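You operate a simulated robot arm through the tools that you are given. There is no shell and no other tool. Be economical: measure what you need, move in short steps, check, and stop when the job is done.

Carry out the task below with a simulated two-armed robot. There is one attempt and no reset: what you move stays moved.

JOB
Wipe up the spill on the green bench top with the wipe and put it back.

The check looks at the end state, three seconds after you hand in, the way a careful person would. Anything else that was tipped, shoved, dropped, spilled or broken makes it a failure.

ROBOT AND FRAMES
Two 7-joint arms with four-finger grippers on one trunk, on a base that drives. Base frame: it is fixed to the floor where the robot stands at the start and does not move with it; the origin is under the middle of the robot, x ahead of it, y to its left, z up; the surface under the hand at the start is at about z = 0.85. Units: m, degrees, N and s.
The left shoulder is at the start at [0.04, 0.181, 1.204], the right one opposite. With the tool pointing down near the work surface each hand reaches from about 0.32 to 0.84 m from the robot's upright axis, wherever it stands, measured 20 degrees to its own side. Payload 3.67 kg a hand.
Tool frame (each hand has its own): the origin (TCP) lies between the finger pads and is the grasp point; the fingertips stand 0.028 m ahead of it; z points along the fingers, y is the line along which they close. The gripper opens to 0.112 m. The gripper's body begins 0.073 m behind the TCP.
Orientation is that of the tool frame in the base frame, as [roll, pitch, yaw] about the fixed x, y, z axes, in that order (R = Rz(yaw) Ry(pitch) Rx(roll)). With the fingers straight down and closing along the base's y, the tool's x points along the base's -x, its y along +y and its z along -z.

CONTROLS
- The arms move only by the tool jog_arm. It takes "left_series", "right_series" or both (then of equal length, played together; a hand with none holds still); each is a list of rows, each a list of 7 numbers: the turn, a rotation vector about the tool's x, y, z in degrees, then the shift along the tool's x, y, z in m, then the finger opening in m, from 0 to 0.112. In form: [[wx, wy, wz, x, y, z, claw], ...]. A call has 1 to 10 rows; each row shifts and turns the commanded pose from where the row before left it, along the tool's axes as they then stand. A row lasts 0.2 s, in which the tool goes at most 0.05 m and 8.6 degrees; a call with a longer step from one row to the next is refused whole, and so is a gripper value outside its range. Where a pose cannot be reached the arm comes as near as it can. A force on the tool above 40 N (or 10 N above the force at the start of the call, whichever is more), or a blocked arm, ends the call early, and 0.2 s more pass. The fingers move at their own pace and stop on an object; they squeeze with about 31 N. The grip force told is the motor's: it shows also when the fingers shut on nothing. Time passes only in rows, and 0.2 s behind the last, so rows that do not move let the fingers close. The reply holds the time, the measured pose of the TCP, the force on the tool along the base axes, the opening and the grip force, in the units named above and with some noise, with the torque about the TCP (base axes, N m) and any sound that the robot's microphone picked up.
- Cameras (640 x 400 px; columns grow to the right, rows downward): "scene" is now at [0.0996, -0.0321, 1.426]; the picture's right is [-0.37, -0.93, 0.00], its down [-0.60, 0.24, -0.76] and it looks along [0.71, -0.28, -0.65] (base axes); focal length 252 px, centre (320, 200). "left" rides on the left gripper at [0.06, 0.018, -0.104] in its tool frame; the picture's right is [-0.29, 0.96, 0.00], its down [-0.80, -0.24, -0.55] and it looks along [-0.53, -0.16, 0.83] (tool axes); focal length 234 px, centre (320, 200). "right" rides on the right gripper at [0.06, -0.018, -0.104] in its tool frame; the picture's right is [0.29, 0.96, 0.00], its down [-0.80, 0.24, -0.55] and it looks along [-0.53, 0.16, 0.83] (tool axes); focal length 234 px, centre (320, 200). There is no depth. A picture from a camera that has moved, and an enlarged one, comes with that camera's place and axes in the base frame and with its lens.
- capture(camera): a new picture of that camera. The clock stands still meanwhile.
- lift_body(by): slides the trunk up (or, below 0, down) by that many m; the arms and the scene camera ride with it, the base frame stays. It gives what a move gives, with no picture.
- roll_base(legs): drives the robot by 1 to 6 legs, each [ahead, left, turn to the left] in m, m and degrees, along the robot's own axes; the way and the turn of a leg run together, so that a leg with both is an arc; at most 1.5 m and 180 degrees a leg. The arms and the cameras ride along, it lands a little off, and it stops where it bumps. It gives what a move gives.
- head_to(pan, tilt): turns the head with the scene camera to pan (to the left, within 86 degrees either way) and tilt (down, from -29 to 69), counted from straight ahead of the robot. It gives what a move gives.
- zoom(camera, box): a new picture of the part [left, top, right, bottom] of that camera's present view, enlarged. The clock stands still meanwhile.
- close_job(): hands the job in; it is judged then, once.

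Work in short steps. Places have to be worked out from the pictures, the camera data and where the tool is seen: move nearer, look again, correct. Check each grasp and each placing, and mend what went wrong. You have 120 turns and 92 pictures in all, those below and enlarged ones among them. Open the grippers and draw the arms clear of the work before you hand the job in, unless the task says otherwise; then end with one line.

The tools are called after "Emit:" as name(argument=value, ...) on one line, values as JSON. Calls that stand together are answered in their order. jog_arm: Moves the arms, as the interface text tells. Its arguments: {"type":"object","properties":{"left_series":{"type":"array","items":{"type":"array","items":{"type":"number"}}},"right_series":{"type":"array","items":{"type":"array","items":{"type":"number"}}}},"required":[]} The other tools are called the same way: lift_body (by) slides the trunk up or down; roll_base (legs) drives the base; head_to (pan, tilt) turns the head that bears the scene camera; capture (camera) takes a picture; zoom (camera, box) takes an enlarged picture of a part of a camera's view; close_job () hands the job in.

At the start:

```text
time_s: 0.0
left_eef_pos: [0.5046, 0.0206, 1.0522]
left_tcp_rot: [180.0, 0.0, -180.0]
left_contact_force: [-0.7, -0.3, 0.3]
left_moment: [0.02, 0.0, 0.02]
left_opening: 0.1118
left_finger_force: 0.1
right_eef_pos: [0.5319, -0.3417, 1.0301]
right_tcp_rot: [-179.9, -0.1, -180.0]
right_contact_force: [0.1, -0.3, 0.9]
right_moment: [-0.04, 0.02, 0.01]
right_opening: 0.1117
right_finger_force: 0.2
trunk travel left (down, up): [-0.325, 0.189]
robot x, y, heading: [0.0031, -0.0005, 0.2]
head pan, tilt: [-21.9, 40.3]
```

scene: 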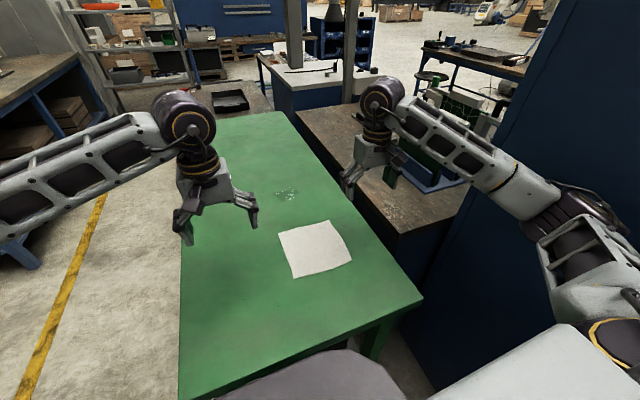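
right: 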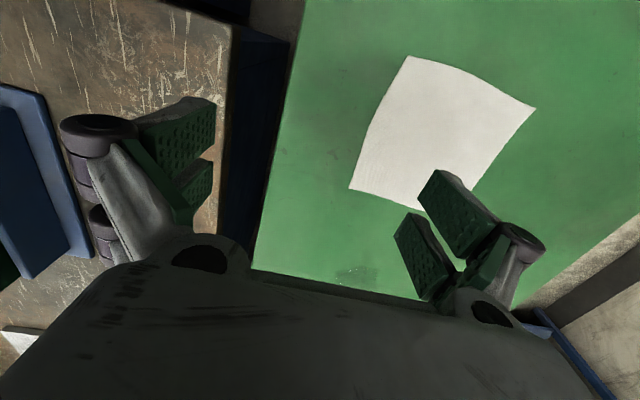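
left: 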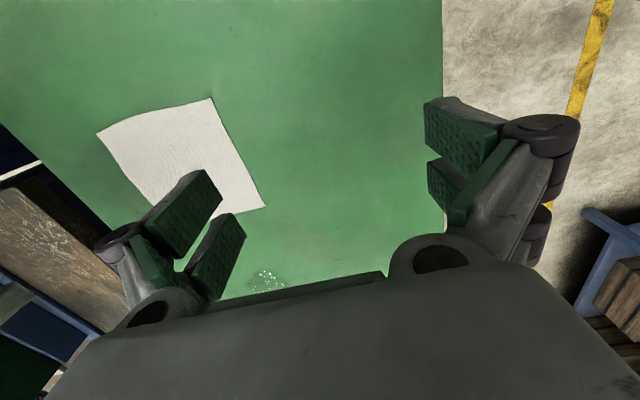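

The cloth lies near (0.53, -0.19) and the spill near (0.81, -0.18). I take closer looks at both before moving.

Emit:
zoom(camera="scene", box=[220, 150, 380, 290])

Emit:
zoom(camera="right", box=[240, 0, 640, 300])

```text
2.86 times, centred on (300, 220) of scene
camera zoom: at [0.0996, -0.0321, 1.426], right [-0.37, -0.93, 0.0], down [-0.6, 0.24, -0.76], along [0.71, -0.28, -0.65], focal length 720 px, centre (377, 143)
```

zoom: 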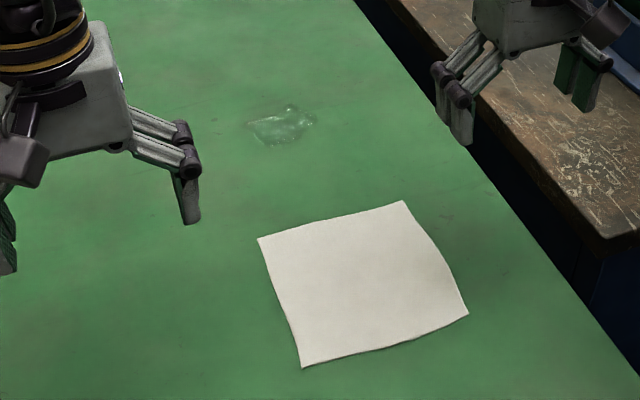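

```text
1.33 times, centred on (440, 150) of right
camera zoom: at [0.4727, -0.3596, 1.1344], right [-0.29, 0.96, 0.0], down [0.8, 0.24, 0.55], along [0.53, 0.16, -0.83], focal length 312 px, centre (160, 267)
```

zoom: 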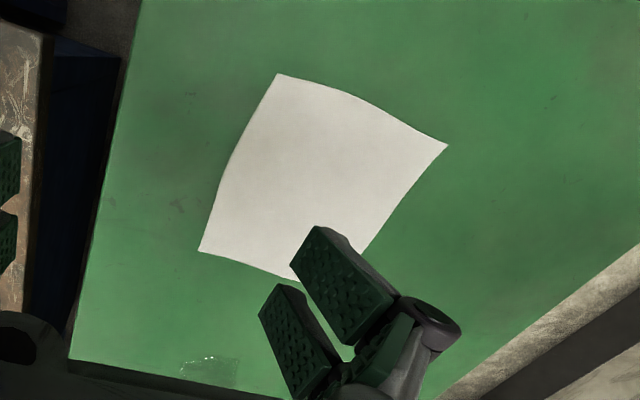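

The cloth is about 0.17 m square, spanning x .457–.628 and y -.270 to -.102, with its centre near (.543, -.186). The spill is centred near (.80, -.185). I move the left hand aside and bring the right hand over the cloth's centre.

Emit:
jog_arm(left_series=[[0, 0, 0, 0, 0.04, -0.01, 0.112], [0, 0, 0, 0, 0.04, -0.01, 0.112], [0, 0, 0, 0, 0.04, -0.01, 0.112], [0, 0, 0, 0, 0.04, -0.01, 0.112], [0, 0, 0, 0, 0, 0, 0.112], [0, 0, 0, 0, 0, 0, 0.112]], right_series=[[0, 0, 0, 0, 0.039, 0, 0.112], [0, 0, 0, 0, 0.039, 0, 0.112], [0, 0, 0, -0.006, 0.039, 0.02, 0.1], [0, 0, 0, -0.005, 0.039, 0.03, 0.09], [0, 0, 0, 0, 0, 0.04, 0.08], [0, 0, 0, 0, 0, 0.01, 0.08]])

Emit:
capture(camera="scene")

Emit:
capture(camera="right")

```text
time_s: 1.4
left_eef_pos: [0.5067, 0.1798, 1.0913]
left_tcp_rot: [180.0, 0.0, 180.0]
left_contact_force: [0.6, 0.5, 0.3]
left_moment: [-0.01, -0.02, 0.0]
left_opening: 0.1119
left_finger_force: 0.1
right_eef_pos: [0.5429, -0.1846, 0.9306]
right_tcp_rot: [-179.8, 0.0, 179.9]
right_contact_force: [0.9, 1.3, 0.1]
right_moment: [-0.03, -0.02, -0.01]
right_opening: 0.0798
right_finger_force: 0.2
trunk travel left (down, up): [-0.325, 0.189]
robot x, y, heading: [0.0036, -0.0025, -0.3]
head pan, tilt: [-21.9, 40.3]
```

```text
86 pictures are left
camera scene: at [0.0996, -0.0312, 1.4261], right [-0.37, -0.93, 0.0], down [-0.6, 0.24, -0.76], along [0.71, -0.29, -0.65], focal length 252 px, centre (320, 200)
```

scene: 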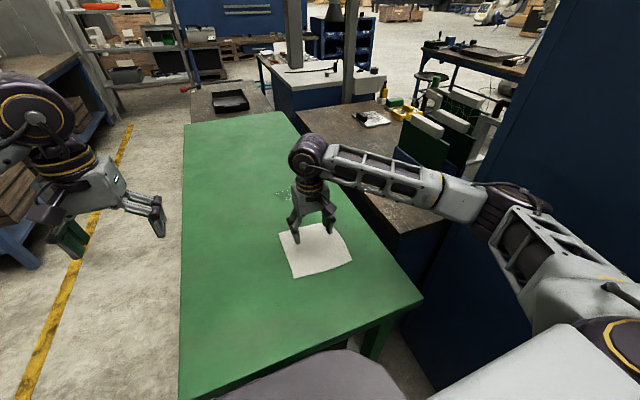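

```text
85 pictures are left
camera right: at [0.4837, -0.2028, 1.034], right [-0.29, 0.96, 0.0], down [0.8, 0.24, 0.55], along [0.53, 0.16, -0.83], focal length 234 px, centre (320, 200)
```

right: 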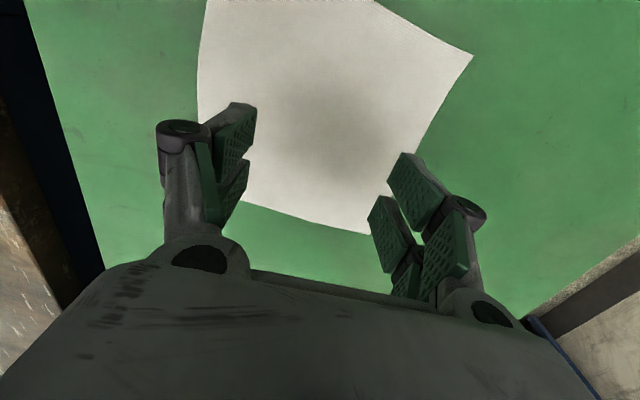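

The hand is centred over the cloth. I narrow the fingers and go down gently to contact.

Emit:
jog_arm(right_series=[[0, 0, 0, 0, 0, 0.02, 0.06], [0, 0, 0, 0, 0, 0.02, 0.05], [0, 0, 0, 0, 0, 0.008, 0.05], [0, 0, 0, 0, 0, 0.004, 0.05], [0, 0, 0, 0, 0, 0, 0.05]])

```text
time_s: 2.6
left_eef_pos: [0.5071, 0.1802, 1.0916]
left_tcp_rot: [-180.0, 0.0, -179.9]
left_contact_force: [0.8, -0.1, 0.9]
left_moment: [0.01, 0.02, 0.05]
left_opening: 0.1121
left_finger_force: 0.0
right_eef_pos: [0.5436, -0.1854, 0.8786]
right_tcp_rot: [-179.9, 0.0, 180.0]
right_contact_force: [0.0, 0.7, 0.3]
right_moment: [-0.02, 0.01, 0.01]
right_opening: 0.0499
right_finger_force: 0.0
trunk travel left (down, up): [-0.325, 0.189]
robot x, y, heading: [-0.0013, 0.0032, 0.0]
head pan, tilt: [-21.9, 40.3]
```

No contact yet; I creep down a few more millimetres.

Emit:
jog_arm(right_series=[[0, 0, 0, 0, 0, 0.002, 0.05], [0, 0, 0, 0, 0, 0.002, 0.05], [0, 0, 0, 0, 0, 0, 0.05]])

Emit:
capture(camera="right")

```text
time_s: 3.4
left_eef_pos: [0.5048, 0.1801, 1.0927]
left_tcp_rot: [179.9, 0.1, 180.0]
left_contact_force: [0.1, 0.3, -0.1]
left_moment: [-0.01, -0.01, -0.04]
left_opening: 0.1118
left_finger_force: 0.0
right_eef_pos: [0.5434, -0.1854, 0.8771]
right_tcp_rot: [180.0, 0.3, 179.9]
right_contact_force: [1.4, -2.1, 23.5]
right_moment: [-0.38, 0.16, 0.02]
right_opening: 0.0507
right_finger_force: 5.5
trunk travel left (down, up): [-0.325, 0.189]
robot x, y, heading: [0.0031, -0.0006, 0.2]
head pan, tilt: [-21.9, 40.3]
```

```text
84 pictures are left
camera right: at [0.4834, -0.203, 0.981], right [-0.29, 0.96, 0.0], down [0.79, 0.24, 0.56], along [0.53, 0.16, -0.83], focal length 234 px, centre (320, 200)
```

right: 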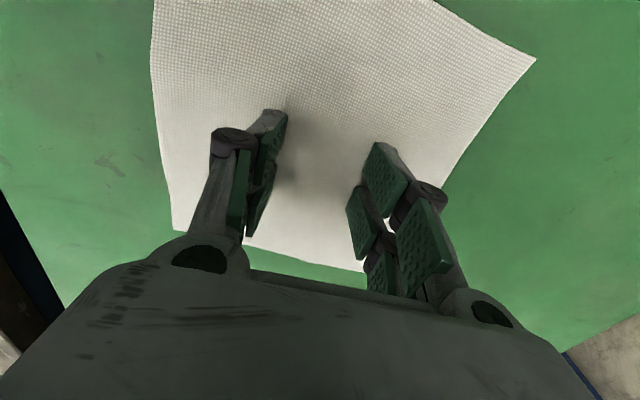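

Contact is at TCP z ≈ .877 with about 23 N. I ease off slightly and close on the cloth.

Emit:
jog_arm(right_series=[[0, 0, 0, 0, 0, -0.001, 0.04], [0, 0, 0, 0, 0, 0, 0.03], [0, 0, 0, 0, 0, 0, 0.015], [0, 0, 0, 0, 0, 0, 0], [0, 0, 0, 0, 0, 0, 0], [0, 0, 0, 0, 0, 0, 0]])

Emit:
capture(camera="right")

```text
time_s: 4.8
left_eef_pos: [0.5047, 0.1804, 1.0926]
left_tcp_rot: [179.9, 0.1, 180.0]
left_contact_force: [-0.7, 0.0, 1.3]
left_moment: [0.01, 0.0, 0.01]
left_opening: 0.112
left_finger_force: 0.0
right_eef_pos: [0.5415, -0.1848, 0.8772]
right_tcp_rot: [-180.0, 0.1, -180.0]
right_contact_force: [-0.4, 1.5, 26.4]
right_moment: [0.15, 0.24, -0.01]
right_opening: 0.0038
right_finger_force: 30.8
trunk travel left (down, up): [-0.325, 0.189]
robot x, y, heading: [0.001, 0.0003, 0.3]
head pan, tilt: [-21.9, 40.3]
```

```text
83 pictures are left
camera right: at [0.4823, -0.2027, 0.9808], right [-0.29, 0.96, 0.0], down [0.8, 0.24, 0.56], along [0.53, 0.16, -0.83], focal length 234 px, centre (320, 200)
```

right: 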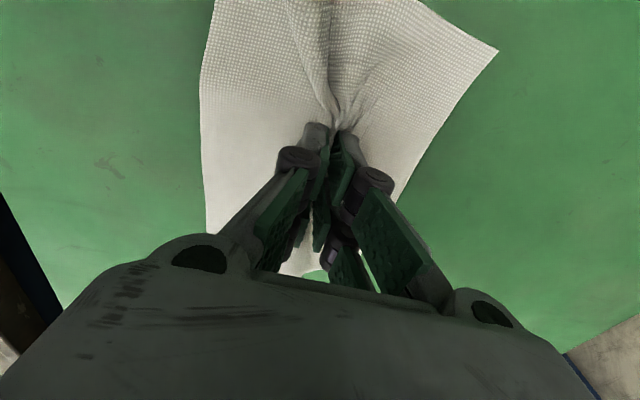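

The cloth is gathered and pinched (opening 3.8 mm at 31 N). I lift a little and check the hold.

Emit:
jog_arm(right_series=[[0, 0, 0, 0, 0, -0.02, 0], [0, 0, 0, 0, 0, -0.03, 0], [0, 0, 0, 0, 0, -0.03, 0], [0, 0, 0, 0, 0, 0, 0]])

Emit:
capture(camera="scene")

Emit:
capture(camera="right")

```text
time_s: 5.8
left_eef_pos: [0.5062, 0.179, 1.0918]
left_tcp_rot: [180.0, 0.0, 180.0]
left_contact_force: [0.4, -0.1, -0.4]
left_moment: [-0.02, -0.01, 0.01]
left_opening: 0.1118
left_finger_force: 0.1
right_eef_pos: [0.5425, -0.1865, 0.9552]
right_tcp_rot: [180.0, 0.0, -180.0]
right_contact_force: [-0.3, 1.0, -0.5]
right_moment: [0.01, -0.03, 0.01]
right_opening: 0.0033
right_finger_force: 29.8
trunk travel left (down, up): [-0.325, 0.189]
robot x, y, heading: [-0.0016, 0.0007, 0.0]
head pan, tilt: [-21.9, 40.3]
```

```text
82 pictures are left
camera scene: at [0.0995, -0.0321, 1.426], right [-0.37, -0.93, 0.0], down [-0.6, 0.24, -0.76], along [0.71, -0.28, -0.65], focal length 252 px, centre (320, 200)
```

scene: 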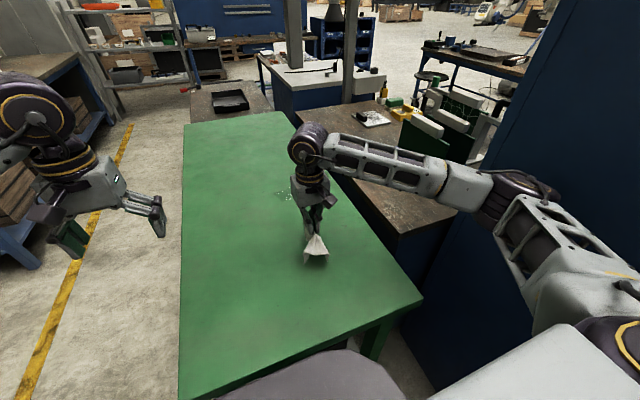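

```text
81 pictures are left
camera right: at [0.4831, -0.2037, 1.059], right [-0.29, 0.96, 0.0], down [0.8, 0.24, 0.55], along [0.53, 0.16, -0.83], focal length 234 px, centre (320, 200)
```

right: 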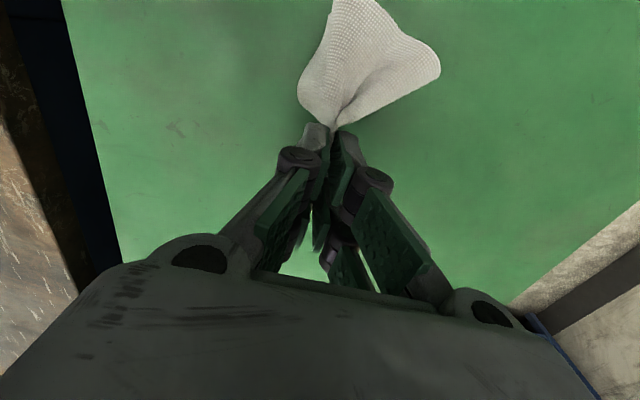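

The cloth is held. I carry it ahead over the spill and watch the reach.

Emit:
jog_arm(right_series=[[0, 0, 0, -0.03, 0, -0.02, 0], [0, 0, 0, -0.04, 0, 0, 0], [0, 0, 0, -0.04, 0, 0, 0], [0, 0, 0, -0.04, 0, 0, 0], [0, 0, 0, -0.04, 0, 0, 0], [0, 0, 0, -0.04, 0, 0, 0], [0, 0, 0, -0.02, 0, 0, 0], [0, 0, 0, 0, 0, 0, 0], [0, 0, 0, 0, 0, 0, 0]])

Emit:
zoom(camera="scene", box=[220, 120, 380, 220])

Emit:
capture(camera="right")

```text
time_s: 7.8
left_eef_pos: [0.5062, 0.1819, 1.0918]
left_tcp_rot: [-179.8, 0.0, -180.0]
left_contact_force: [0.9, 0.7, 0.6]
left_moment: [-0.02, 0.0, -0.02]
left_opening: 0.1119
left_finger_force: 0.1
right_eef_pos: [0.7902, -0.1842, 0.9767]
right_tcp_rot: [-179.8, 0.0, -179.9]
right_contact_force: [0.3, 0.7, 0.1]
right_moment: [-0.07, 0.0, 0.01]
right_opening: 0.0034
right_finger_force: 33.1
right hand out of reach, approached as far as the arm can: row 7
trunk travel left (down, up): [-0.325, 0.189]
robot x, y, heading: [0.0019, 0.0005, 0.2]
head pan, tilt: [-21.9, 40.3]
```

```text
4.00 times, centred on (300, 170) of scene
camera zoom: at [0.0992, -0.0295, 1.4261], right [-0.37, -0.93, 0.0], down [-0.6, 0.24, -0.76], along [0.71, -0.29, -0.65], focal length 1008 px, centre (400, 320)
```

zoom: 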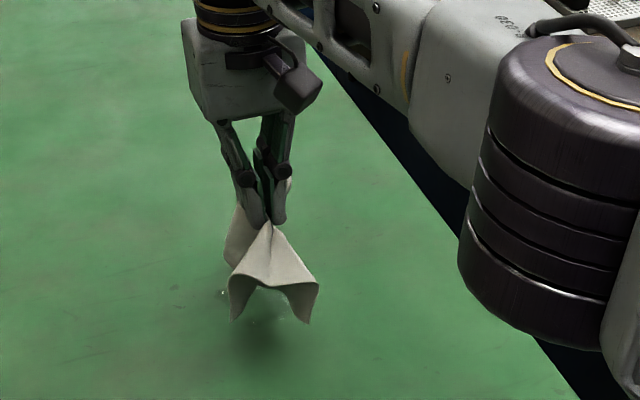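

```text
79 pictures are left
camera right: at [0.7301, -0.2017, 1.0804], right [-0.29, 0.96, 0.0], down [0.8, 0.24, 0.55], along [0.53, 0.16, -0.83], focal length 234 px, centre (320, 200)
```

right: 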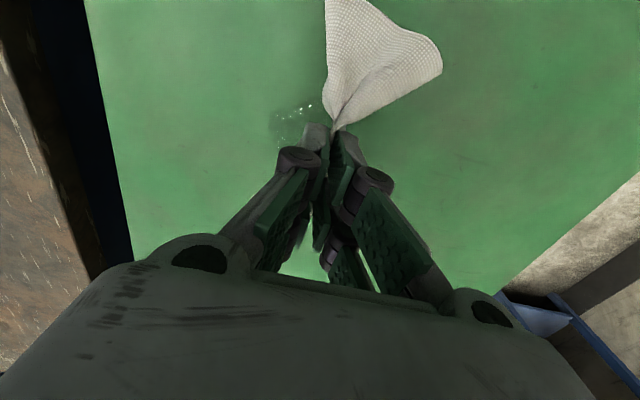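

The reach ends at x ≈ .79 and the spill lies around (.79, -.195). Lowering the trunk would give more reach, so I look down first to check its clearance.

Emit:
head_to(pan=-15, tilt=66)

Emit:
capture(camera="scene")

```text
time_s: 8.7
left_eef_pos: [0.5067, 0.1799, 1.0921]
left_tcp_rot: [180.0, 0.0, -180.0]
left_contact_force: [-0.8, 0.8, 1.0]
left_moment: [0.03, -0.01, 0.0]
left_opening: 0.1123
left_finger_force: 0.1
right_eef_pos: [0.7908, -0.187, 0.9761]
right_tcp_rot: [-180.0, 0.0, -180.0]
right_contact_force: [0.3, -0.8, -0.8]
right_moment: [-0.01, 0.02, -0.03]
right_opening: 0.0038
right_finger_force: 33.2
trunk travel left (down, up): [-0.325, 0.189]
robot x, y, heading: [-0.0012, -0.0021, -0.1]
head pan, tilt: [-15.0, 66.0]
```

```text
78 pictures are left
camera scene: at [0.0785, -0.016, 1.3932], right [-0.26, -0.97, 0.0], down [-0.88, 0.24, -0.41], along [0.39, -0.11, -0.91], focal length 252 px, centre (320, 200)
```

scene: 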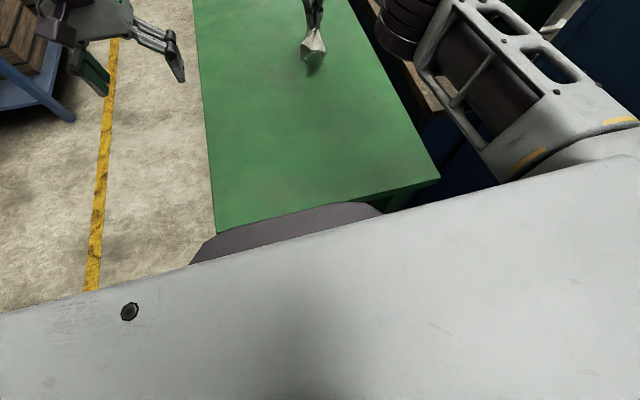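

Something dark on the robot sits close to the bench edge, so I leave the trunk alone. Instead I tilt the right hand 24° so its fingers point ahead, which gains reach, and then lower it toward the spill.

Emit:
jog_arm(right_series=[[0, -8, 0, 0, 0, 0, 0], [0, -8, 0, 0, 0, 0, 0], [0, -8, 0, 0, 0, 0, 0], [0, 0, 0, 0.0122, -0.008, 0.0274, 0], [0, 0, 0, 0.0122, 0, 0.0274, 0], [0, 0, 0, 0, 0, 0, 0]])

Emit:
head_to(pan=-16, tilt=40)

Emit:
capture(camera="scene")

Emit:
capture(camera="right")

```text
time_s: 10.1
left_eef_pos: [0.5065, 0.1808, 1.0921]
left_tcp_rot: [180.0, 0.0, 180.0]
left_contact_force: [-0.9, 0.3, -0.4]
left_moment: [0.0, -0.01, -0.01]
left_opening: 0.112
left_finger_force: 0.2
right_eef_pos: [0.7882, -0.1933, 0.9162]
right_tcp_rot: [179.9, 24.0, -179.9]
right_contact_force: [-1.0, -0.6, 0.7]
right_moment: [-0.01, -0.03, -0.02]
right_opening: 0.0027
right_finger_force: 30.1
trunk travel left (down, up): [-0.325, 0.189]
robot x, y, heading: [0.0017, 0.002, -0.0]
head pan, tilt: [-15.0, 66.0]
```

```text
time_s: 11.0
left_eef_pos: [0.5075, 0.1794, 1.0912]
left_tcp_rot: [-179.9, 0.0, -179.9]
left_contact_force: [-0.1, -0.1, 0.0]
left_moment: [0.0, 0.01, 0.02]
left_opening: 0.112
left_finger_force: 0.1
right_eef_pos: [0.7887, -0.1943, 0.9167]
right_tcp_rot: [-180.0, 24.0, 180.0]
right_contact_force: [-0.3, 0.2, 1.0]
right_moment: [0.01, -0.01, -0.01]
right_opening: 0.0028
right_finger_force: 30.1
trunk travel left (down, up): [-0.325, 0.189]
robot x, y, heading: [-0.0014, 0.0011, -0.2]
head pan, tilt: [-16.0, 40.0]
```

```text
77 pictures are left
camera scene: at [0.1026, -0.0235, 1.4265], right [-0.28, -0.96, 0.0], down [-0.62, 0.18, -0.77], along [0.74, -0.21, -0.64], focal length 252 px, centre (320, 200)
```

scene: 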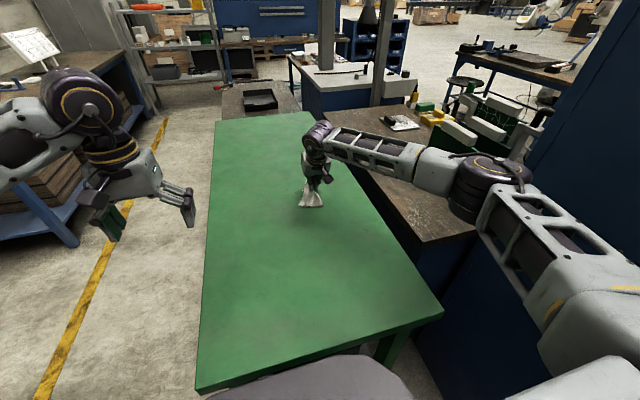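

```text
76 pictures are left
camera right: at [0.6923, -0.2116, 0.9863], right [-0.26, 0.96, -0.12], down [0.5, 0.24, 0.83], along [0.82, 0.16, -0.54], focal length 234 px, centre (320, 200)
```

right: 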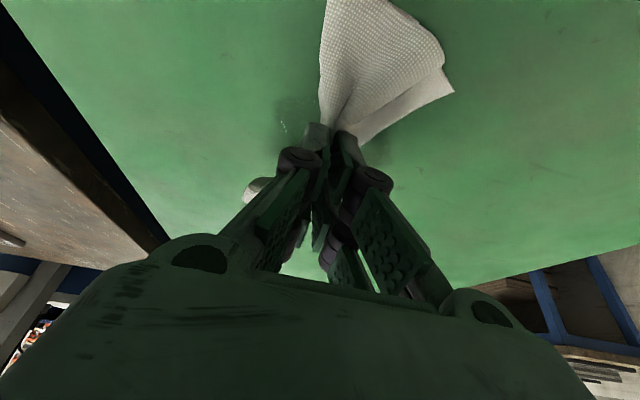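

The left part of the spill still shows, near (.81, -.22). I press down onto it.

Emit:
jog_arm(right_series=[[0, 0, 0, 0.0081, -0.005, 0.0183, 0], [0, 0, 0, 0.0033, 0, 0.0073, 0], [0, 0, 0, 0.0012, 0, 0.0027, 0], [0, 0, 0, 0.0012, 0, 0.0027, 0], [0, 0, 0, 0.0012, 0, 0.0027, 0], [0, 0, 0, 0, 0, 0, 0]])

Emit:
capture(camera="right")

```text
time_s: 12.4
left_eef_pos: [0.5037, 0.1794, 1.0939]
left_tcp_rot: [-180.0, 0.2, 180.0]
left_contact_force: [-0.1, -0.6, 0.3]
left_moment: [0.01, 0.0, 0.03]
left_opening: 0.1118
left_finger_force: 0.1
right_eef_pos: [0.7889, -0.198, 0.8845]
right_tcp_rot: [179.9, 24.5, 179.9]
right_contact_force: [3.2, -3.4, 31.8]
right_moment: [-0.03, 0.27, -0.04]
right_opening: 0.0033
right_finger_force: 31.1
trunk travel left (down, up): [-0.325, 0.189]
robot x, y, heading: [0.0033, 0.0011, 0.1]
head pan, tilt: [-16.0, 40.0]
```

```text
75 pictures are left
camera right: at [0.6917, -0.2166, 0.9545], right [-0.26, 0.96, -0.12], down [0.5, 0.24, 0.84], along [0.83, 0.16, -0.54], focal length 234 px, centre (320, 200)
```

right: 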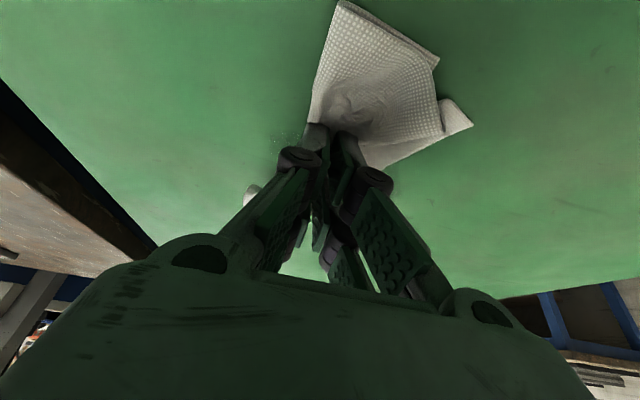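

Contact is firm at about 32 N. I ease off 1.5 mm and rub across the spill in strokes.

Emit:
jog_arm(right_series=[[0, 0, 0, -0.0006, -0.02, -0.0014, 0], [0, 0, 0, 0, -0.025, 0, 0], [0, 0, 0, -0.0183, 0, 0.0081, 0], [0, 0, 0, 0, 0.03, 0, 0], [0, 0, 0, 0, 0.03, 0, 0], [0, 0, 0, 0, 0.03, 0, 0], [0, 0, 0, -0.0183, 0, 0.0081, 0], [0, 0, 0, 0, -0.03, 0, 0], [0, 0, 0, 0, -0.03, 0, 0], [0, 0, 0, 0, -0.03, 0, 0]])

Emit:
capture(camera="right")

Emit:
zoom(camera="scene", box=[240, 120, 400, 220])

```text
time_s: 14.6
left_eef_pos: [0.5033, 0.1812, 1.0929]
left_tcp_rot: [-179.9, 0.2, -180.0]
left_contact_force: [-0.5, 0.3, -0.3]
left_moment: [0.01, 0.0, 0.03]
left_opening: 0.1118
left_finger_force: 0.1
right_eef_pos: [0.8281, -0.2425, 0.8845]
right_tcp_rot: [-180.0, 24.4, -179.9]
right_contact_force: [-0.2, 7.7, 28.0]
right_moment: [0.32, 0.31, -0.1]
right_opening: 0.003
right_finger_force: 31.7
trunk travel left (down, up): [-0.325, 0.189]
robot x, y, heading: [-0.0008, 0.0001, 0.1]
head pan, tilt: [-16.0, 40.0]
```

```text
74 pictures are left
camera right: at [0.7309, -0.2599, 0.9547], right [-0.26, 0.96, -0.12], down [0.5, 0.24, 0.83], along [0.83, 0.16, -0.54], focal length 234 px, centre (320, 200)
```

right: 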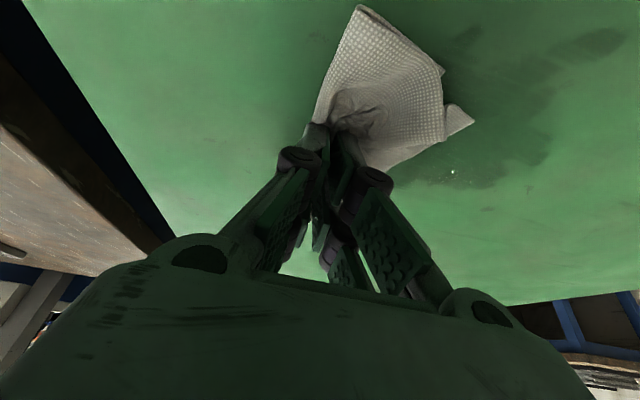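

```text
4.00 times, centred on (320, 170) of scene
camera zoom: at [0.0989, -0.0221, 1.4269], right [-0.28, -0.96, 0.0], down [-0.62, 0.18, -0.77], along [0.74, -0.21, -0.64], focal length 1008 px, centre (320, 320)
```

zoom: 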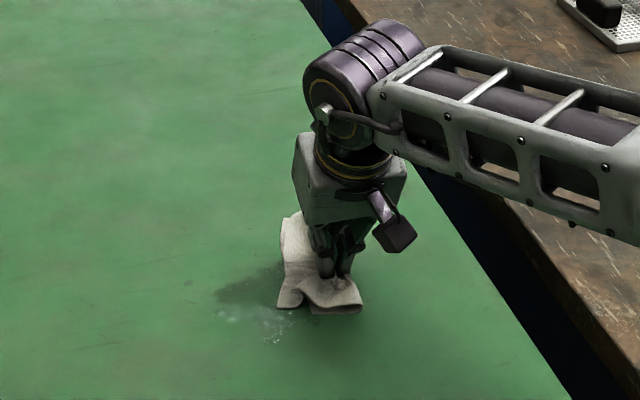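

Residue is left around x .75–.82, y -.19 to -.12. I keep stroking, working back toward the robot.

Emit:
jog_arm(right_series=[[0, 0, 0, 0, 0.035, 0, 0], [0, 0, 0, 0, 0.035, 0, 0], [0, 0, 0, 0, 0.035, 0, 0], [0, 0, 0, 0, 0.025, 0, 0], [0, 0, 0, 0.0137, 0, -0.0061, 0], [0, 0, 0, 0, -0.035, 0, 0], [0, 0, 0, 0, -0.035, 0, 0], [0, 0, 0, 0, -0.035, 0, 0], [0, 0, 0, 0.0137, 0, -0.0061, 0]])

Emit:
jog_arm(right_series=[[0, 0, 0, 0, 0.035, 0, 0], [0, 0, 0, 0, 0.035, 0, 0], [0, 0, 0, 0, 0.035, 0, 0], [0, 0, 0, 0.0137, 0, -0.0061, 0], [0, 0, 0, 0, -0.035, 0, 0], [0, 0, 0, 0, -0.035, 0, 0], [0, 0, 0, 0, -0.035, 0, 0], [0, 0, 0, 0.0137, 0, -0.0061, 0]])

Emit:
jog_arm(right_series=[[0, 0, 0, 0, 0.035, 0, 0], [0, 0, 0, 0, 0.035, 0, 0], [0, 0, 0, 0, 0.035, 0, 0], [0, 0, 0, 0.0137, 0, -0.0061, 0], [0, 0, 0, 0, -0.035, 0, 0], [0, 0, 0, 0, -0.035, 0, 0], [0, 0, 0, 0, -0.035, 0, 0]])

Emit:
capture(camera="right")

Emit:
zoom(camera="scene", box=[240, 120, 400, 220])

```text
time_s: 16.6
left_eef_pos: [0.5049, 0.1794, 1.092]
left_tcp_rot: [179.9, 0.2, -180.0]
left_contact_force: [-0.3, -0.3, -0.4]
left_moment: [0.02, -0.02, -0.01]
left_opening: 0.1117
left_finger_force: 0.1
right_eef_pos: [0.8002, -0.2203, 0.8845]
right_tcp_rot: [-179.9, 24.4, 180.0]
right_contact_force: [7.5, -0.4, 27.5]
right_moment: [0.02, 0.06, 0.02]
right_opening: 0.0031
right_finger_force: 31.3
trunk travel left (down, up): [-0.325, 0.189]
robot x, y, heading: [-0.0006, 0.0016, 0.0]
head pan, tilt: [-16.0, 40.0]
```

```text
time_s: 18.4
left_eef_pos: [0.5049, 0.1789, 1.0934]
left_tcp_rot: [-179.9, 0.1, 179.9]
left_contact_force: [0.0, 0.3, 0.3]
left_moment: [0.02, 0.05, 0.01]
left_opening: 0.112
left_finger_force: 0.0
right_eef_pos: [0.7704, -0.2202, 0.8852]
right_tcp_rot: [-180.0, 24.3, 179.9]
right_contact_force: [8.7, 0.2, 27.0]
right_moment: [0.02, 0.03, -0.03]
right_opening: 0.003
right_finger_force: 31.3
trunk travel left (down, up): [-0.325, 0.189]
robot x, y, heading: [0.0025, 0.0006, 0.3]
head pan, tilt: [-16.0, 40.0]
```

```text
time_s: 20.0
left_eef_pos: [0.5049, 0.1824, 1.0924]
left_tcp_rot: [-179.9, 0.1, 180.0]
left_contact_force: [-0.3, -0.2, -0.2]
left_moment: [0.0, -0.01, -0.03]
left_opening: 0.1119
left_finger_force: 0.2
right_eef_pos: [0.7531, -0.2172, 0.8838]
right_tcp_rot: [-179.9, 24.3, 180.0]
right_contact_force: [1.1, 7.6, 29.9]
right_moment: [0.31, 0.31, -0.08]
right_opening: 0.0029
right_finger_force: 30.9
trunk travel left (down, up): [-0.325, 0.189]
robot x, y, heading: [0.0039, -0.0002, -0.1]
head pan, tilt: [-16.0, 40.0]
```

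```text
72 pictures are left
camera right: at [0.656, -0.235, 0.9546], right [-0.26, 0.96, -0.12], down [0.5, 0.24, 0.83], along [0.83, 0.16, -0.54], focal length 234 px, centre (320, 200)
```

right: 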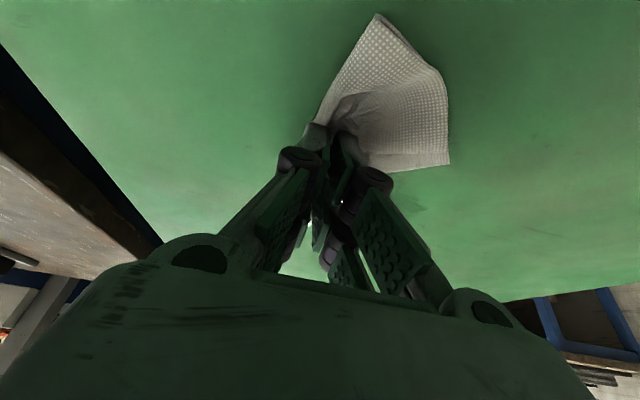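

```text
4.00 times, centred on (320, 170) of scene
camera zoom: at [0.0988, -0.0225, 1.4269], right [-0.28, -0.96, 0.0], down [-0.62, 0.18, -0.77], along [0.74, -0.21, -0.64], focal length 1008 px, centre (320, 320)
```

zoom: 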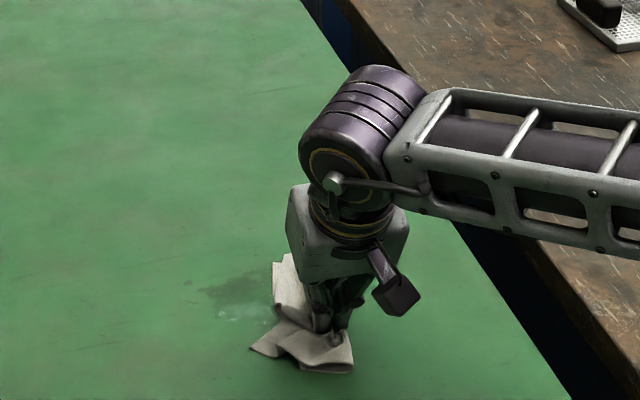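

A damp patch is still visible behind the hand. I lift the cloth and move back for a clear look.

Emit:
jog_arm(right_series=[[0, 0, 0, -0.0163, 0, -0.0366, 0], [0, 0, 0, -0.0163, 0, -0.0366, 0], [0, 0, 0, 0.0366, 0, -0.0163, 0], [0, 0, 0, 0.0366, 0, -0.0163, 0], [0, 0, 0, 0.0366, -0.02, -0.0163, 0], [0, 0, 0, 0.0366, -0.03, -0.0163, 0], [0, 0, 0, 0, 0, 0, 0]])

Emit:
zoom(camera="scene", box=[220, 110, 380, 210])

Emit:
capture(camera="right")

```text
time_s: 21.6
left_eef_pos: [0.5083, 0.1817, 1.0902]
left_tcp_rot: [-179.8, -0.1, 180.0]
left_contact_force: [0.4, 0.2, 0.6]
left_moment: [-0.02, -0.02, -0.02]
left_opening: 0.1117
left_finger_force: 0.0
right_eef_pos: [0.5931, -0.2688, 0.9594]
right_tcp_rot: [-179.9, 23.8, -180.0]
right_contact_force: [-0.1, 0.3, -0.1]
right_moment: [0.0, -0.03, -0.04]
right_opening: 0.003
right_finger_force: 30.9
trunk travel left (down, up): [-0.325, 0.189]
robot x, y, heading: [0.0001, 0.0023, -0.1]
head pan, tilt: [-16.0, 40.0]
```

```text
4.00 times, centred on (300, 160) of scene
camera zoom: at [0.1039, -0.0223, 1.4264], right [-0.28, -0.96, 0.0], down [-0.62, 0.18, -0.77], along [0.74, -0.21, -0.64], focal length 1008 px, centre (400, 360)
```

zoom: 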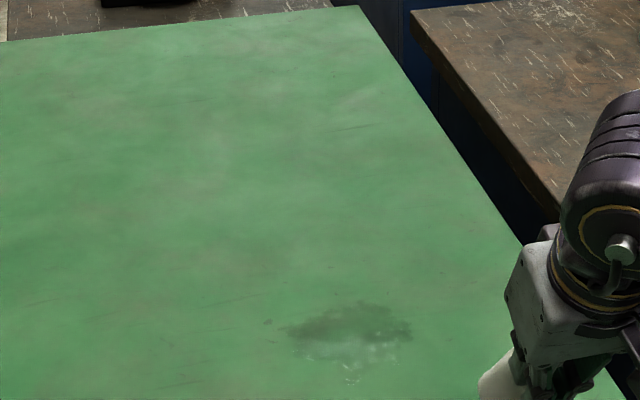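

```text
69 pictures are left
camera right: at [0.4963, -0.2862, 1.0301], right [-0.26, 0.96, -0.12], down [0.5, 0.24, 0.83], along [0.82, 0.16, -0.55], focal length 234 px, centre (320, 200)
```

right: 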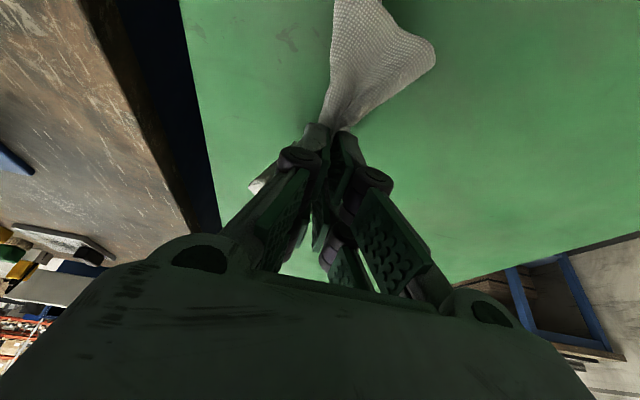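

The remaining damp patch spans roughly x .765–.865, y -.226 to -.12, farther out than I had wiped. I go back with a steeper tilt to reach x ≈ .86.

Emit:
jog_arm(right_series=[[0, 0, 0, -0.0381, 0.0133, 0.017, 0], [0, 0, 0, -0.0381, 0.0133, 0.017, 0], [0, 0, 0, -0.0381, 0.0133, 0.017, 0], [0, 0, 0, -0.0381, 0.0133, 0.017, 0], [0, -8, 0, -0.0381, 0.0, 0.017, 0], [0, 0, 0, -0.0339, 0.0, 0.0212, 0], [0, 0, 0, 0, 0, 0, 0]])

```text
time_s: 23.2
left_eef_pos: [0.5053, 0.1801, 1.0919]
left_tcp_rot: [180.0, 0.0, 179.9]
left_contact_force: [0.5, -0.3, -0.2]
left_moment: [-0.02, -0.01, 0.0]
left_opening: 0.1118
left_finger_force: 0.1
right_eef_pos: [0.8426, -0.2162, 0.9611]
right_tcp_rot: [179.9, 32.1, 180.0]
right_contact_force: [-0.2, 0.5, 0.9]
right_moment: [0.0, -0.03, -0.02]
right_opening: 0.0028
right_finger_force: 29.3
trunk travel left (down, up): [-0.325, 0.189]
robot x, y, heading: [0.0048, 0.0009, -0.1]
head pan, tilt: [-16.0, 40.0]
```

Reach is fine here. I lower to contact.

Emit:
jog_arm(right_series=[[0, 0, 0, 0.0125, 0, 0.0201, 0], [0, 0, 0, 0.0125, 0, 0.0201, 0], [0, 0, 0, 0.0125, 0, 0.0201, 0], [0, 0, 0, 0.0016, 0, 0.0025, 0], [0, 0, 0, 0.0016, 0, 0.0025, 0], [0, 0, 0, 0, 0, 0, 0]])

```text
time_s: 24.6
left_eef_pos: [0.5054, 0.1802, 1.0919]
left_tcp_rot: [-180.0, 0.2, -179.9]
left_contact_force: [0.7, 0.9, -0.7]
left_moment: [0.01, 0.01, 0.0]
left_opening: 0.112
left_finger_force: 0.0
right_eef_pos: [0.8435, -0.2147, 0.888]
right_tcp_rot: [180.0, 32.2, -180.0]
right_contact_force: [3.7, -1.8, 19.2]
right_moment: [0.0, 0.02, 0.01]
right_opening: 0.0033
right_finger_force: 31.8
trunk travel left (down, up): [-0.325, 0.189]
robot x, y, heading: [0.0025, -0.0041, -0.1]
head pan, tilt: [-16.0, 40.0]
```

Contact is at 19 N. I stroke across the far part, stepping outward and then back in.

Emit:
jog_arm(right_series=[[0, 0, 0, 0.0005, -0.02, 0.0008, 0], [0, 0, 0, 0, 0.04, 0, 0], [0, 0, 0, 0, 0.04, 0, 0], [0, 0, 0, 0, 0.04, 0, 0], [0, 0, 0, -0.0102, 0, 0.0064, 0], [0, 0, 0, 0, -0.04, 0, 0], [0, 0, 0, 0, -0.04, 0, 0], [0, 0, 0, 0, -0.04, 0, 0]])

Emit:
jog_arm(right_series=[[0, 0, 0, -0.0102, 0, 0.0064, 0], [0, 0, 0, 0, 0.04, 0, 0], [0, 0, 0, 0, 0.04, 0, 0], [0, 0, 0, 0, 0.04, 0, 0], [0, 0, 0, 0.0305, 0, -0.0191, 0], [0, 0, 0, 0, -0.04, 0, 0], [0, 0, 0, 0, -0.04, 0, 0], [0, 0, 0, 0, -0.04, 0, 0]])

Emit:
jog_arm(right_series=[[0, 0, 0, 0.0102, 0, -0.0064, 0], [0, 0, 0, 0, 0.04, 0, 0], [0, 0, 0, 0, 0.04, 0, 0], [0, 0, 0, 0, 0.04, 0, 0], [0, 0, 0, 0.0102, 0, -0.0064, 0], [0, 0, 0, 0, -0.04, 0, 0], [0, 0, 0, 0, -0.04, 0, 0], [0, 0, 0, 0, -0.04, 0, 0]])

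Emit:
jog_arm(right_series=[[0, 0, 0, 0.0102, 0, -0.0064, 0], [0, 0, 0, 0, 0.04, 0, 0], [0, 0, 0, 0, 0.04, 0, 0], [0, 0, 0, 0, 0.04, 0, 0], [0, 0, 0, 0.0102, 0, -0.0064, 0], [0, 0, 0, 0, -0.04, 0, 0], [0, 0, 0, 0, -0.04, 0, 0], [0, 0, 0, 0, -0.04, 0, 0]])

```text
time_s: 26.4
left_eef_pos: [0.5041, 0.1802, 1.0935]
left_tcp_rot: [180.0, 0.4, 179.9]
left_contact_force: [0.4, -0.6, -0.1]
left_moment: [0.04, -0.01, 0.0]
left_opening: 0.112
left_finger_force: 0.1
right_eef_pos: [0.8541, -0.235, 0.8868]
right_tcp_rot: [180.0, 32.4, -179.8]
right_contact_force: [2.4, 5.4, 29.3]
right_moment: [0.34, 0.16, -0.03]
right_opening: 0.003
right_finger_force: 30.7
trunk travel left (down, up): [-0.325, 0.189]
robot x, y, heading: [-0.0011, 0.0027, 0.1]
head pan, tilt: [-16.0, 40.0]
```

```text
time_s: 28.2
left_eef_pos: [0.5033, 0.1811, 1.0933]
left_tcp_rot: [-180.0, 0.2, 179.9]
left_contact_force: [-0.1, -0.5, 0.3]
left_moment: [0.02, -0.02, -0.03]
left_opening: 0.1119
left_finger_force: 0.1
right_eef_pos: [0.8287, -0.235, 0.8873]
right_tcp_rot: [179.9, 32.3, 180.0]
right_contact_force: [0.2, 6.5, 29.0]
right_moment: [0.34, 0.19, -0.08]
right_opening: 0.0031
right_finger_force: 31.4
trunk travel left (down, up): [-0.325, 0.189]
robot x, y, heading: [-0.0, 0.0002, 0.2]
head pan, tilt: [-16.0, 40.0]
```

```text
time_s: 30.0
left_eef_pos: [0.5034, 0.1811, 1.0929]
left_tcp_rot: [-179.9, 0.2, -179.9]
left_contact_force: [0.2, 0.0, 0.2]
left_moment: [0.01, -0.02, -0.01]
left_opening: 0.112
left_finger_force: 0.1
right_eef_pos: [0.8056, -0.2338, 0.8875]
right_tcp_rot: [-180.0, 32.4, -179.9]
right_contact_force: [0.2, 6.3, 27.9]
right_moment: [0.36, 0.2, -0.04]
right_opening: 0.003
right_finger_force: 30.8
trunk travel left (down, up): [-0.325, 0.189]
robot x, y, heading: [0.0001, -0.0, -0.2]
head pan, tilt: [-16.0, 40.0]
```

```text
time_s: 31.8
left_eef_pos: [0.5043, 0.182, 1.0926]
left_tcp_rot: [180.0, 0.2, 180.0]
left_contact_force: [-0.3, 0.0, -0.9]
left_moment: [0.03, -0.02, -0.02]
left_opening: 0.1119
left_finger_force: 0.0
right_eef_pos: [0.7808, -0.2344, 0.8877]
right_tcp_rot: [-180.0, 32.2, -180.0]
right_contact_force: [1.1, 7.6, 28.1]
right_moment: [0.34, 0.19, -0.08]
right_opening: 0.0031
right_finger_force: 31.2
trunk travel left (down, up): [-0.325, 0.189]
robot x, y, heading: [0.0001, 0.0012, -0.1]
head pan, tilt: [-16.0, 40.0]
```

Two more rows at the near edge, then I lift and draw back to look.

Emit:
jog_arm(right_series=[[0, 0, 0, 0.0102, 0, -0.0064, 0], [0, 0, 0, 0, 0.04, 0, 0], [0, 0, 0, 0, 0.04, 0, 0], [0, 0, 0, 0, 0.04, 0, 0], [0, 0, 0, 0.0102, 0, -0.0064, 0], [0, 0, 0, 0, -0.04, 0, 0], [0, 0, 0, 0, -0.04, 0, 0], [0, 0, 0, 0, -0.04, 0, 0]])

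Emit:
jog_arm(right_series=[[0, 0, 0, -0.0212, 0, -0.0339, 0], [0, 0, 0, -0.0212, 0, -0.0339, 0], [0, 0, 0, 0.0339, 0, -0.0212, 0], [0, 0, 0, 0.0339, 0, -0.0212, 0], [0, 0, 0, 0.0339, -0.02, -0.0212, 0], [0, 0, 0, 0.0339, -0.02, -0.0212, 0], [0, 0, 0, 0, 0, 0, 0]])

Emit:
zoom(camera="scene", box=[240, 130, 368, 210])

```text
time_s: 33.6
left_eef_pos: [0.5033, 0.1816, 1.0932]
left_tcp_rot: [-180.0, 0.2, -180.0]
left_contact_force: [-0.2, -0.6, -0.3]
left_moment: [0.02, 0.01, -0.02]
left_opening: 0.1119
left_finger_force: 0.1
right_eef_pos: [0.757, -0.2325, 0.8869]
right_tcp_rot: [179.9, 32.5, 180.0]
right_contact_force: [0.5, 8.2, 29.0]
right_moment: [0.39, 0.21, -0.08]
right_opening: 0.0033
right_finger_force: 31.1
trunk travel left (down, up): [-0.325, 0.189]
robot x, y, heading: [-0.001, -0.0049, -0.1]
head pan, tilt: [-16.0, 40.0]
```

```text
time_s: 35.2
left_eef_pos: [0.5083, 0.1808, 1.0914]
left_tcp_rot: [180.0, -0.2, 180.0]
left_contact_force: [-0.1, -0.3, 0.7]
left_moment: [-0.01, 0.0, 0.0]
left_opening: 0.112
left_finger_force: 0.0
right_eef_pos: [0.601, -0.2752, 0.9627]
right_tcp_rot: [-179.9, 31.9, -180.0]
right_contact_force: [-0.9, -1.1, -0.5]
right_moment: [0.0, 0.01, 0.01]
right_opening: 0.0032
right_finger_force: 31.7
trunk travel left (down, up): [-0.325, 0.189]
robot x, y, heading: [0.0016, -0.0003, 0.1]
head pan, tilt: [-16.0, 40.0]
```

```text
5.00 times, centred on (304, 170) of scene
camera zoom: at [0.1038, -0.0227, 1.4264], right [-0.28, -0.96, 0.0], down [-0.62, 0.18, -0.77], along [0.74, -0.21, -0.64], focal length 1260 px, centre (400, 350)
```

zoom: 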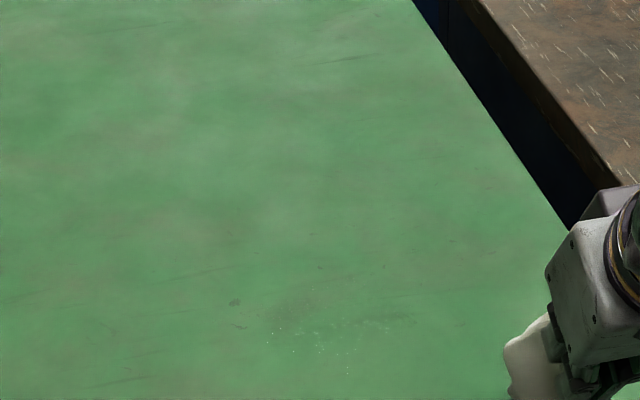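

Only faint droplets remain, about x .755–.82, y -.225 to -.115. I do another pass with strokes along x.

Emit:
jog_arm(right_series=[[0, 0, 0, -0.0305, 0.01, 0.0191, 0], [0, 0, 0, -0.0305, 0.01, 0.0191, 0], [0, 0, 0, -0.0305, 0.01, 0.0191, 0], [0, 0, 0, -0.0305, 0.01, 0.0191, 0], [0, 0, 0, 0.0125, 0, 0.0201, 0], [0, 0, 0, 0.0125, 0, 0.0201, 0], [0, 0, 0, 0.0125, 0, 0.0201, 0], [0, 0, 0, 0.0021, 0, 0.0034, 0], [0, 0, 0, 0.0016, 0, 0.0025, 0], [0, 0, 0, 0, 0, 0, 0]])

Emit:
jog_arm(right_series=[[0, 0, 0, -0.0297, 0, 0.0186, 0], [0, 0, 0, -0.0297, 0, 0.0186, 0], [0, 0, 0, -0.0297, 0, 0.0186, 0], [0, 0, 0, 0.0297, 0.015, -0.0186, 0], [0, 0, 0, 0.0297, 0, -0.0186, 0], [0, 0, 0, 0.0297, 0, -0.0186, 0], [0, 0, 0, -0.0297, 0.015, 0.0186, 0], [0, 0, 0, -0.0297, 0, 0.0186, 0], [0, 0, 0, -0.0297, 0, 0.0186, 0]])

Emit:
jog_arm(right_series=[[0, 0, 0, 0.0297, 0.015, -0.0186, 0], [0, 0, 0, 0.0297, 0, -0.0186, 0], [0, 0, 0, 0.0297, 0, -0.0186, 0], [0, 0, 0, -0.0297, 0.015, 0.0186, 0], [0, 0, 0, -0.0297, 0, 0.0186, 0], [0, 0, 0, -0.0297, 0, 0.0186, 0], [0, 0, 0, 0.0297, 0.015, -0.0186, 0], [0, 0, 0, 0.0297, 0, -0.0186, 0], [0, 0, 0, 0.0297, 0, -0.0186, 0]])

Emit:
jog_arm(right_series=[[0, 0, 0, -0.0297, 0.015, 0.0186, 0], [0, 0, 0, -0.0297, 0, 0.0186, 0], [0, 0, 0, -0.0297, 0, 0.0186, 0], [0, 0, 0, 0.0297, 0.015, -0.0186, 0], [0, 0, 0, 0.0297, 0, -0.0186, 0], [0, 0, 0, 0.0297, 0, -0.0186, 0], [0, 0, 0, -0.0297, 0.015, 0.0186, 0], [0, 0, 0, -0.0297, 0, 0.0186, 0], [0, 0, 0, -0.0297, 0, 0.0186, 0]])

```text
time_s: 37.4
left_eef_pos: [0.5051, 0.1798, 1.093]
left_tcp_rot: [180.0, 0.1, 180.0]
left_contact_force: [0.1, 0.8, -0.1]
left_moment: [-0.01, -0.01, 0.0]
left_opening: 0.112
left_finger_force: 0.0
right_eef_pos: [0.7432, -0.2342, 0.8871]
right_tcp_rot: [179.9, 32.2, 180.0]
right_contact_force: [1.5, 0.2, 11.4]
right_moment: [-0.05, 0.08, -0.01]
right_opening: 0.0033
right_finger_force: 31.8
trunk travel left (down, up): [-0.325, 0.189]
robot x, y, heading: [-0.0007, -0.0009, 0.0]
head pan, tilt: [-16.0, 40.0]
```

```text
time_s: 39.4
left_eef_pos: [0.5066, 0.1809, 1.092]
left_tcp_rot: [-179.8, 0.0, -180.0]
left_contact_force: [0.9, 0.1, 0.5]
left_moment: [-0.02, 0.0, 0.0]
left_opening: 0.1122
left_finger_force: 0.1
right_eef_pos: [0.8484, -0.2054, 0.886]
right_tcp_rot: [-179.9, 32.2, -180.0]
right_contact_force: [-3.1, 0.6, 15.1]
right_moment: [0.06, 0.22, 0.0]
right_opening: 0.0031
right_finger_force: 33.3
trunk travel left (down, up): [-0.325, 0.189]
robot x, y, heading: [0.0019, -0.0009, 0.4]
head pan, tilt: [-16.0, 40.0]
```

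```text
time_s: 41.4
left_eef_pos: [0.5054, 0.1806, 1.0917]
left_tcp_rot: [180.0, 0.1, 180.0]
left_contact_force: [0.2, 0.0, 0.3]
left_moment: [0.03, -0.06, -0.03]
left_opening: 0.1121
left_finger_force: 0.1
right_eef_pos: [0.7427, -0.1601, 0.8865]
right_tcp_rot: [179.9, 32.2, 180.0]
right_contact_force: [4.9, 0.6, 22.7]
right_moment: [0.04, -0.07, 0.07]
right_opening: 0.0034
right_finger_force: 31.8
trunk travel left (down, up): [-0.325, 0.189]
robot x, y, heading: [0.0018, -0.0026, 0.0]
head pan, tilt: [-16.0, 40.0]
```

```text
time_s: 43.4
left_eef_pos: [0.5052, 0.1806, 1.0937]
left_tcp_rot: [-179.8, 0.2, -179.9]
left_contact_force: [-0.1, 1.4, -0.2]
left_moment: [-0.03, 0.0, -0.01]
left_opening: 0.1122
left_finger_force: 0.0
right_eef_pos: [0.847, -0.1152, 0.8856]
right_tcp_rot: [179.9, 32.0, -179.9]
right_contact_force: [-5.0, 0.8, 18.6]
right_moment: [-0.1, 0.34, -0.05]
right_opening: 0.0031
right_finger_force: 31.5
trunk travel left (down, up): [-0.325, 0.189]
robot x, y, heading: [0.0006, 0.0007, 0.0]
head pan, tilt: [-16.0, 40.0]
```

I lift and draw back again to inspect.

Emit:
jog_arm(right_series=[[0, 0, 0, 0.0297, 0, -0.0186, 0], [0, 0, 0, 0.0297, 0, -0.0186, 0], [0, 0, 0, 0.0297, 0, -0.0186, 0], [0, 0, 0, -0.0212, 0, -0.0339, 0], [0, 0, 0, -0.0212, 0, -0.0339, 0], [0, 0, 0, 0.0339, -0.02, -0.0212, 0], [0, 0, 0, 0.0339, -0.02, -0.0212, 0], [0, 0, 0, 0.0339, -0.02, -0.0212, 0], [0, 0, 0, 0.0339, -0.02, -0.0212, 0], [0, 0, 0, 0, 0, 0, 0]])

Emit:
zoom(camera="scene", box=[256, 145, 352, 205])

Emit:
capture(camera="right")

```text
time_s: 45.6
left_eef_pos: [0.5078, 0.1801, 1.0912]
left_tcp_rot: [-179.9, -0.1, 180.0]
left_contact_force: [0.9, -0.3, -0.2]
left_moment: [0.0, 0.01, 0.04]
left_opening: 0.1118
left_finger_force: 0.0
right_eef_pos: [0.5834, -0.195, 0.9639]
right_tcp_rot: [-179.9, 31.9, 179.9]
right_contact_force: [-0.7, 0.5, -0.6]
right_moment: [-0.03, 0.07, -0.01]
right_opening: 0.0031
right_finger_force: 32.3
trunk travel left (down, up): [-0.325, 0.189]
robot x, y, heading: [0.0002, -0.0027, -0.0]
head pan, tilt: [-16.0, 40.0]
```

```text
6.67 times, centred on (304, 175) of scene
camera zoom: at [0.1037, -0.0226, 1.4265], right [-0.28, -0.96, 0.0], down [-0.62, 0.18, -0.77], along [0.74, -0.21, -0.64], focal length 1680 px, centre (427, 367)
```

zoom: 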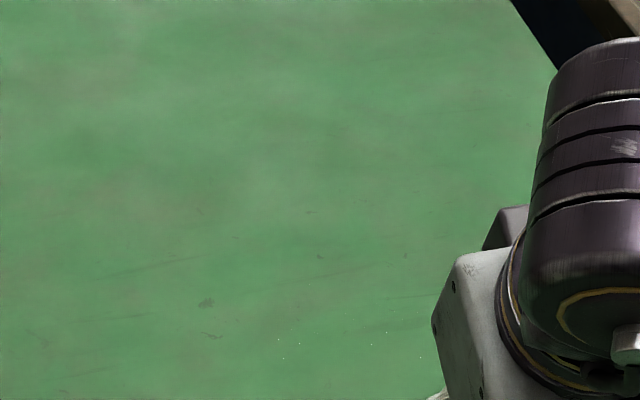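

```text
66 pictures are left
camera right: at [0.4772, -0.2131, 1.0207], right [-0.24, 0.96, -0.15], down [0.38, 0.24, 0.89], along [0.89, 0.16, -0.43], focal length 234 px, centre (320, 200)
```

right: 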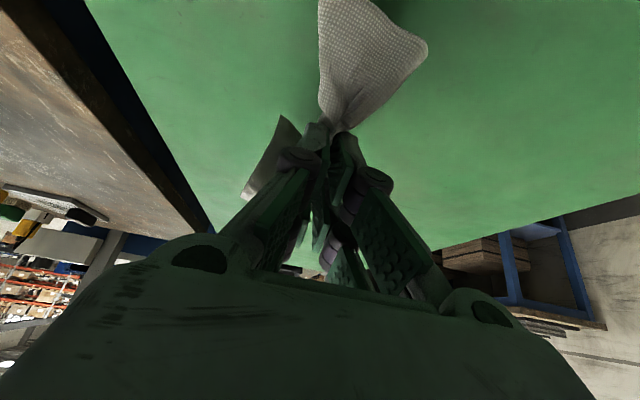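

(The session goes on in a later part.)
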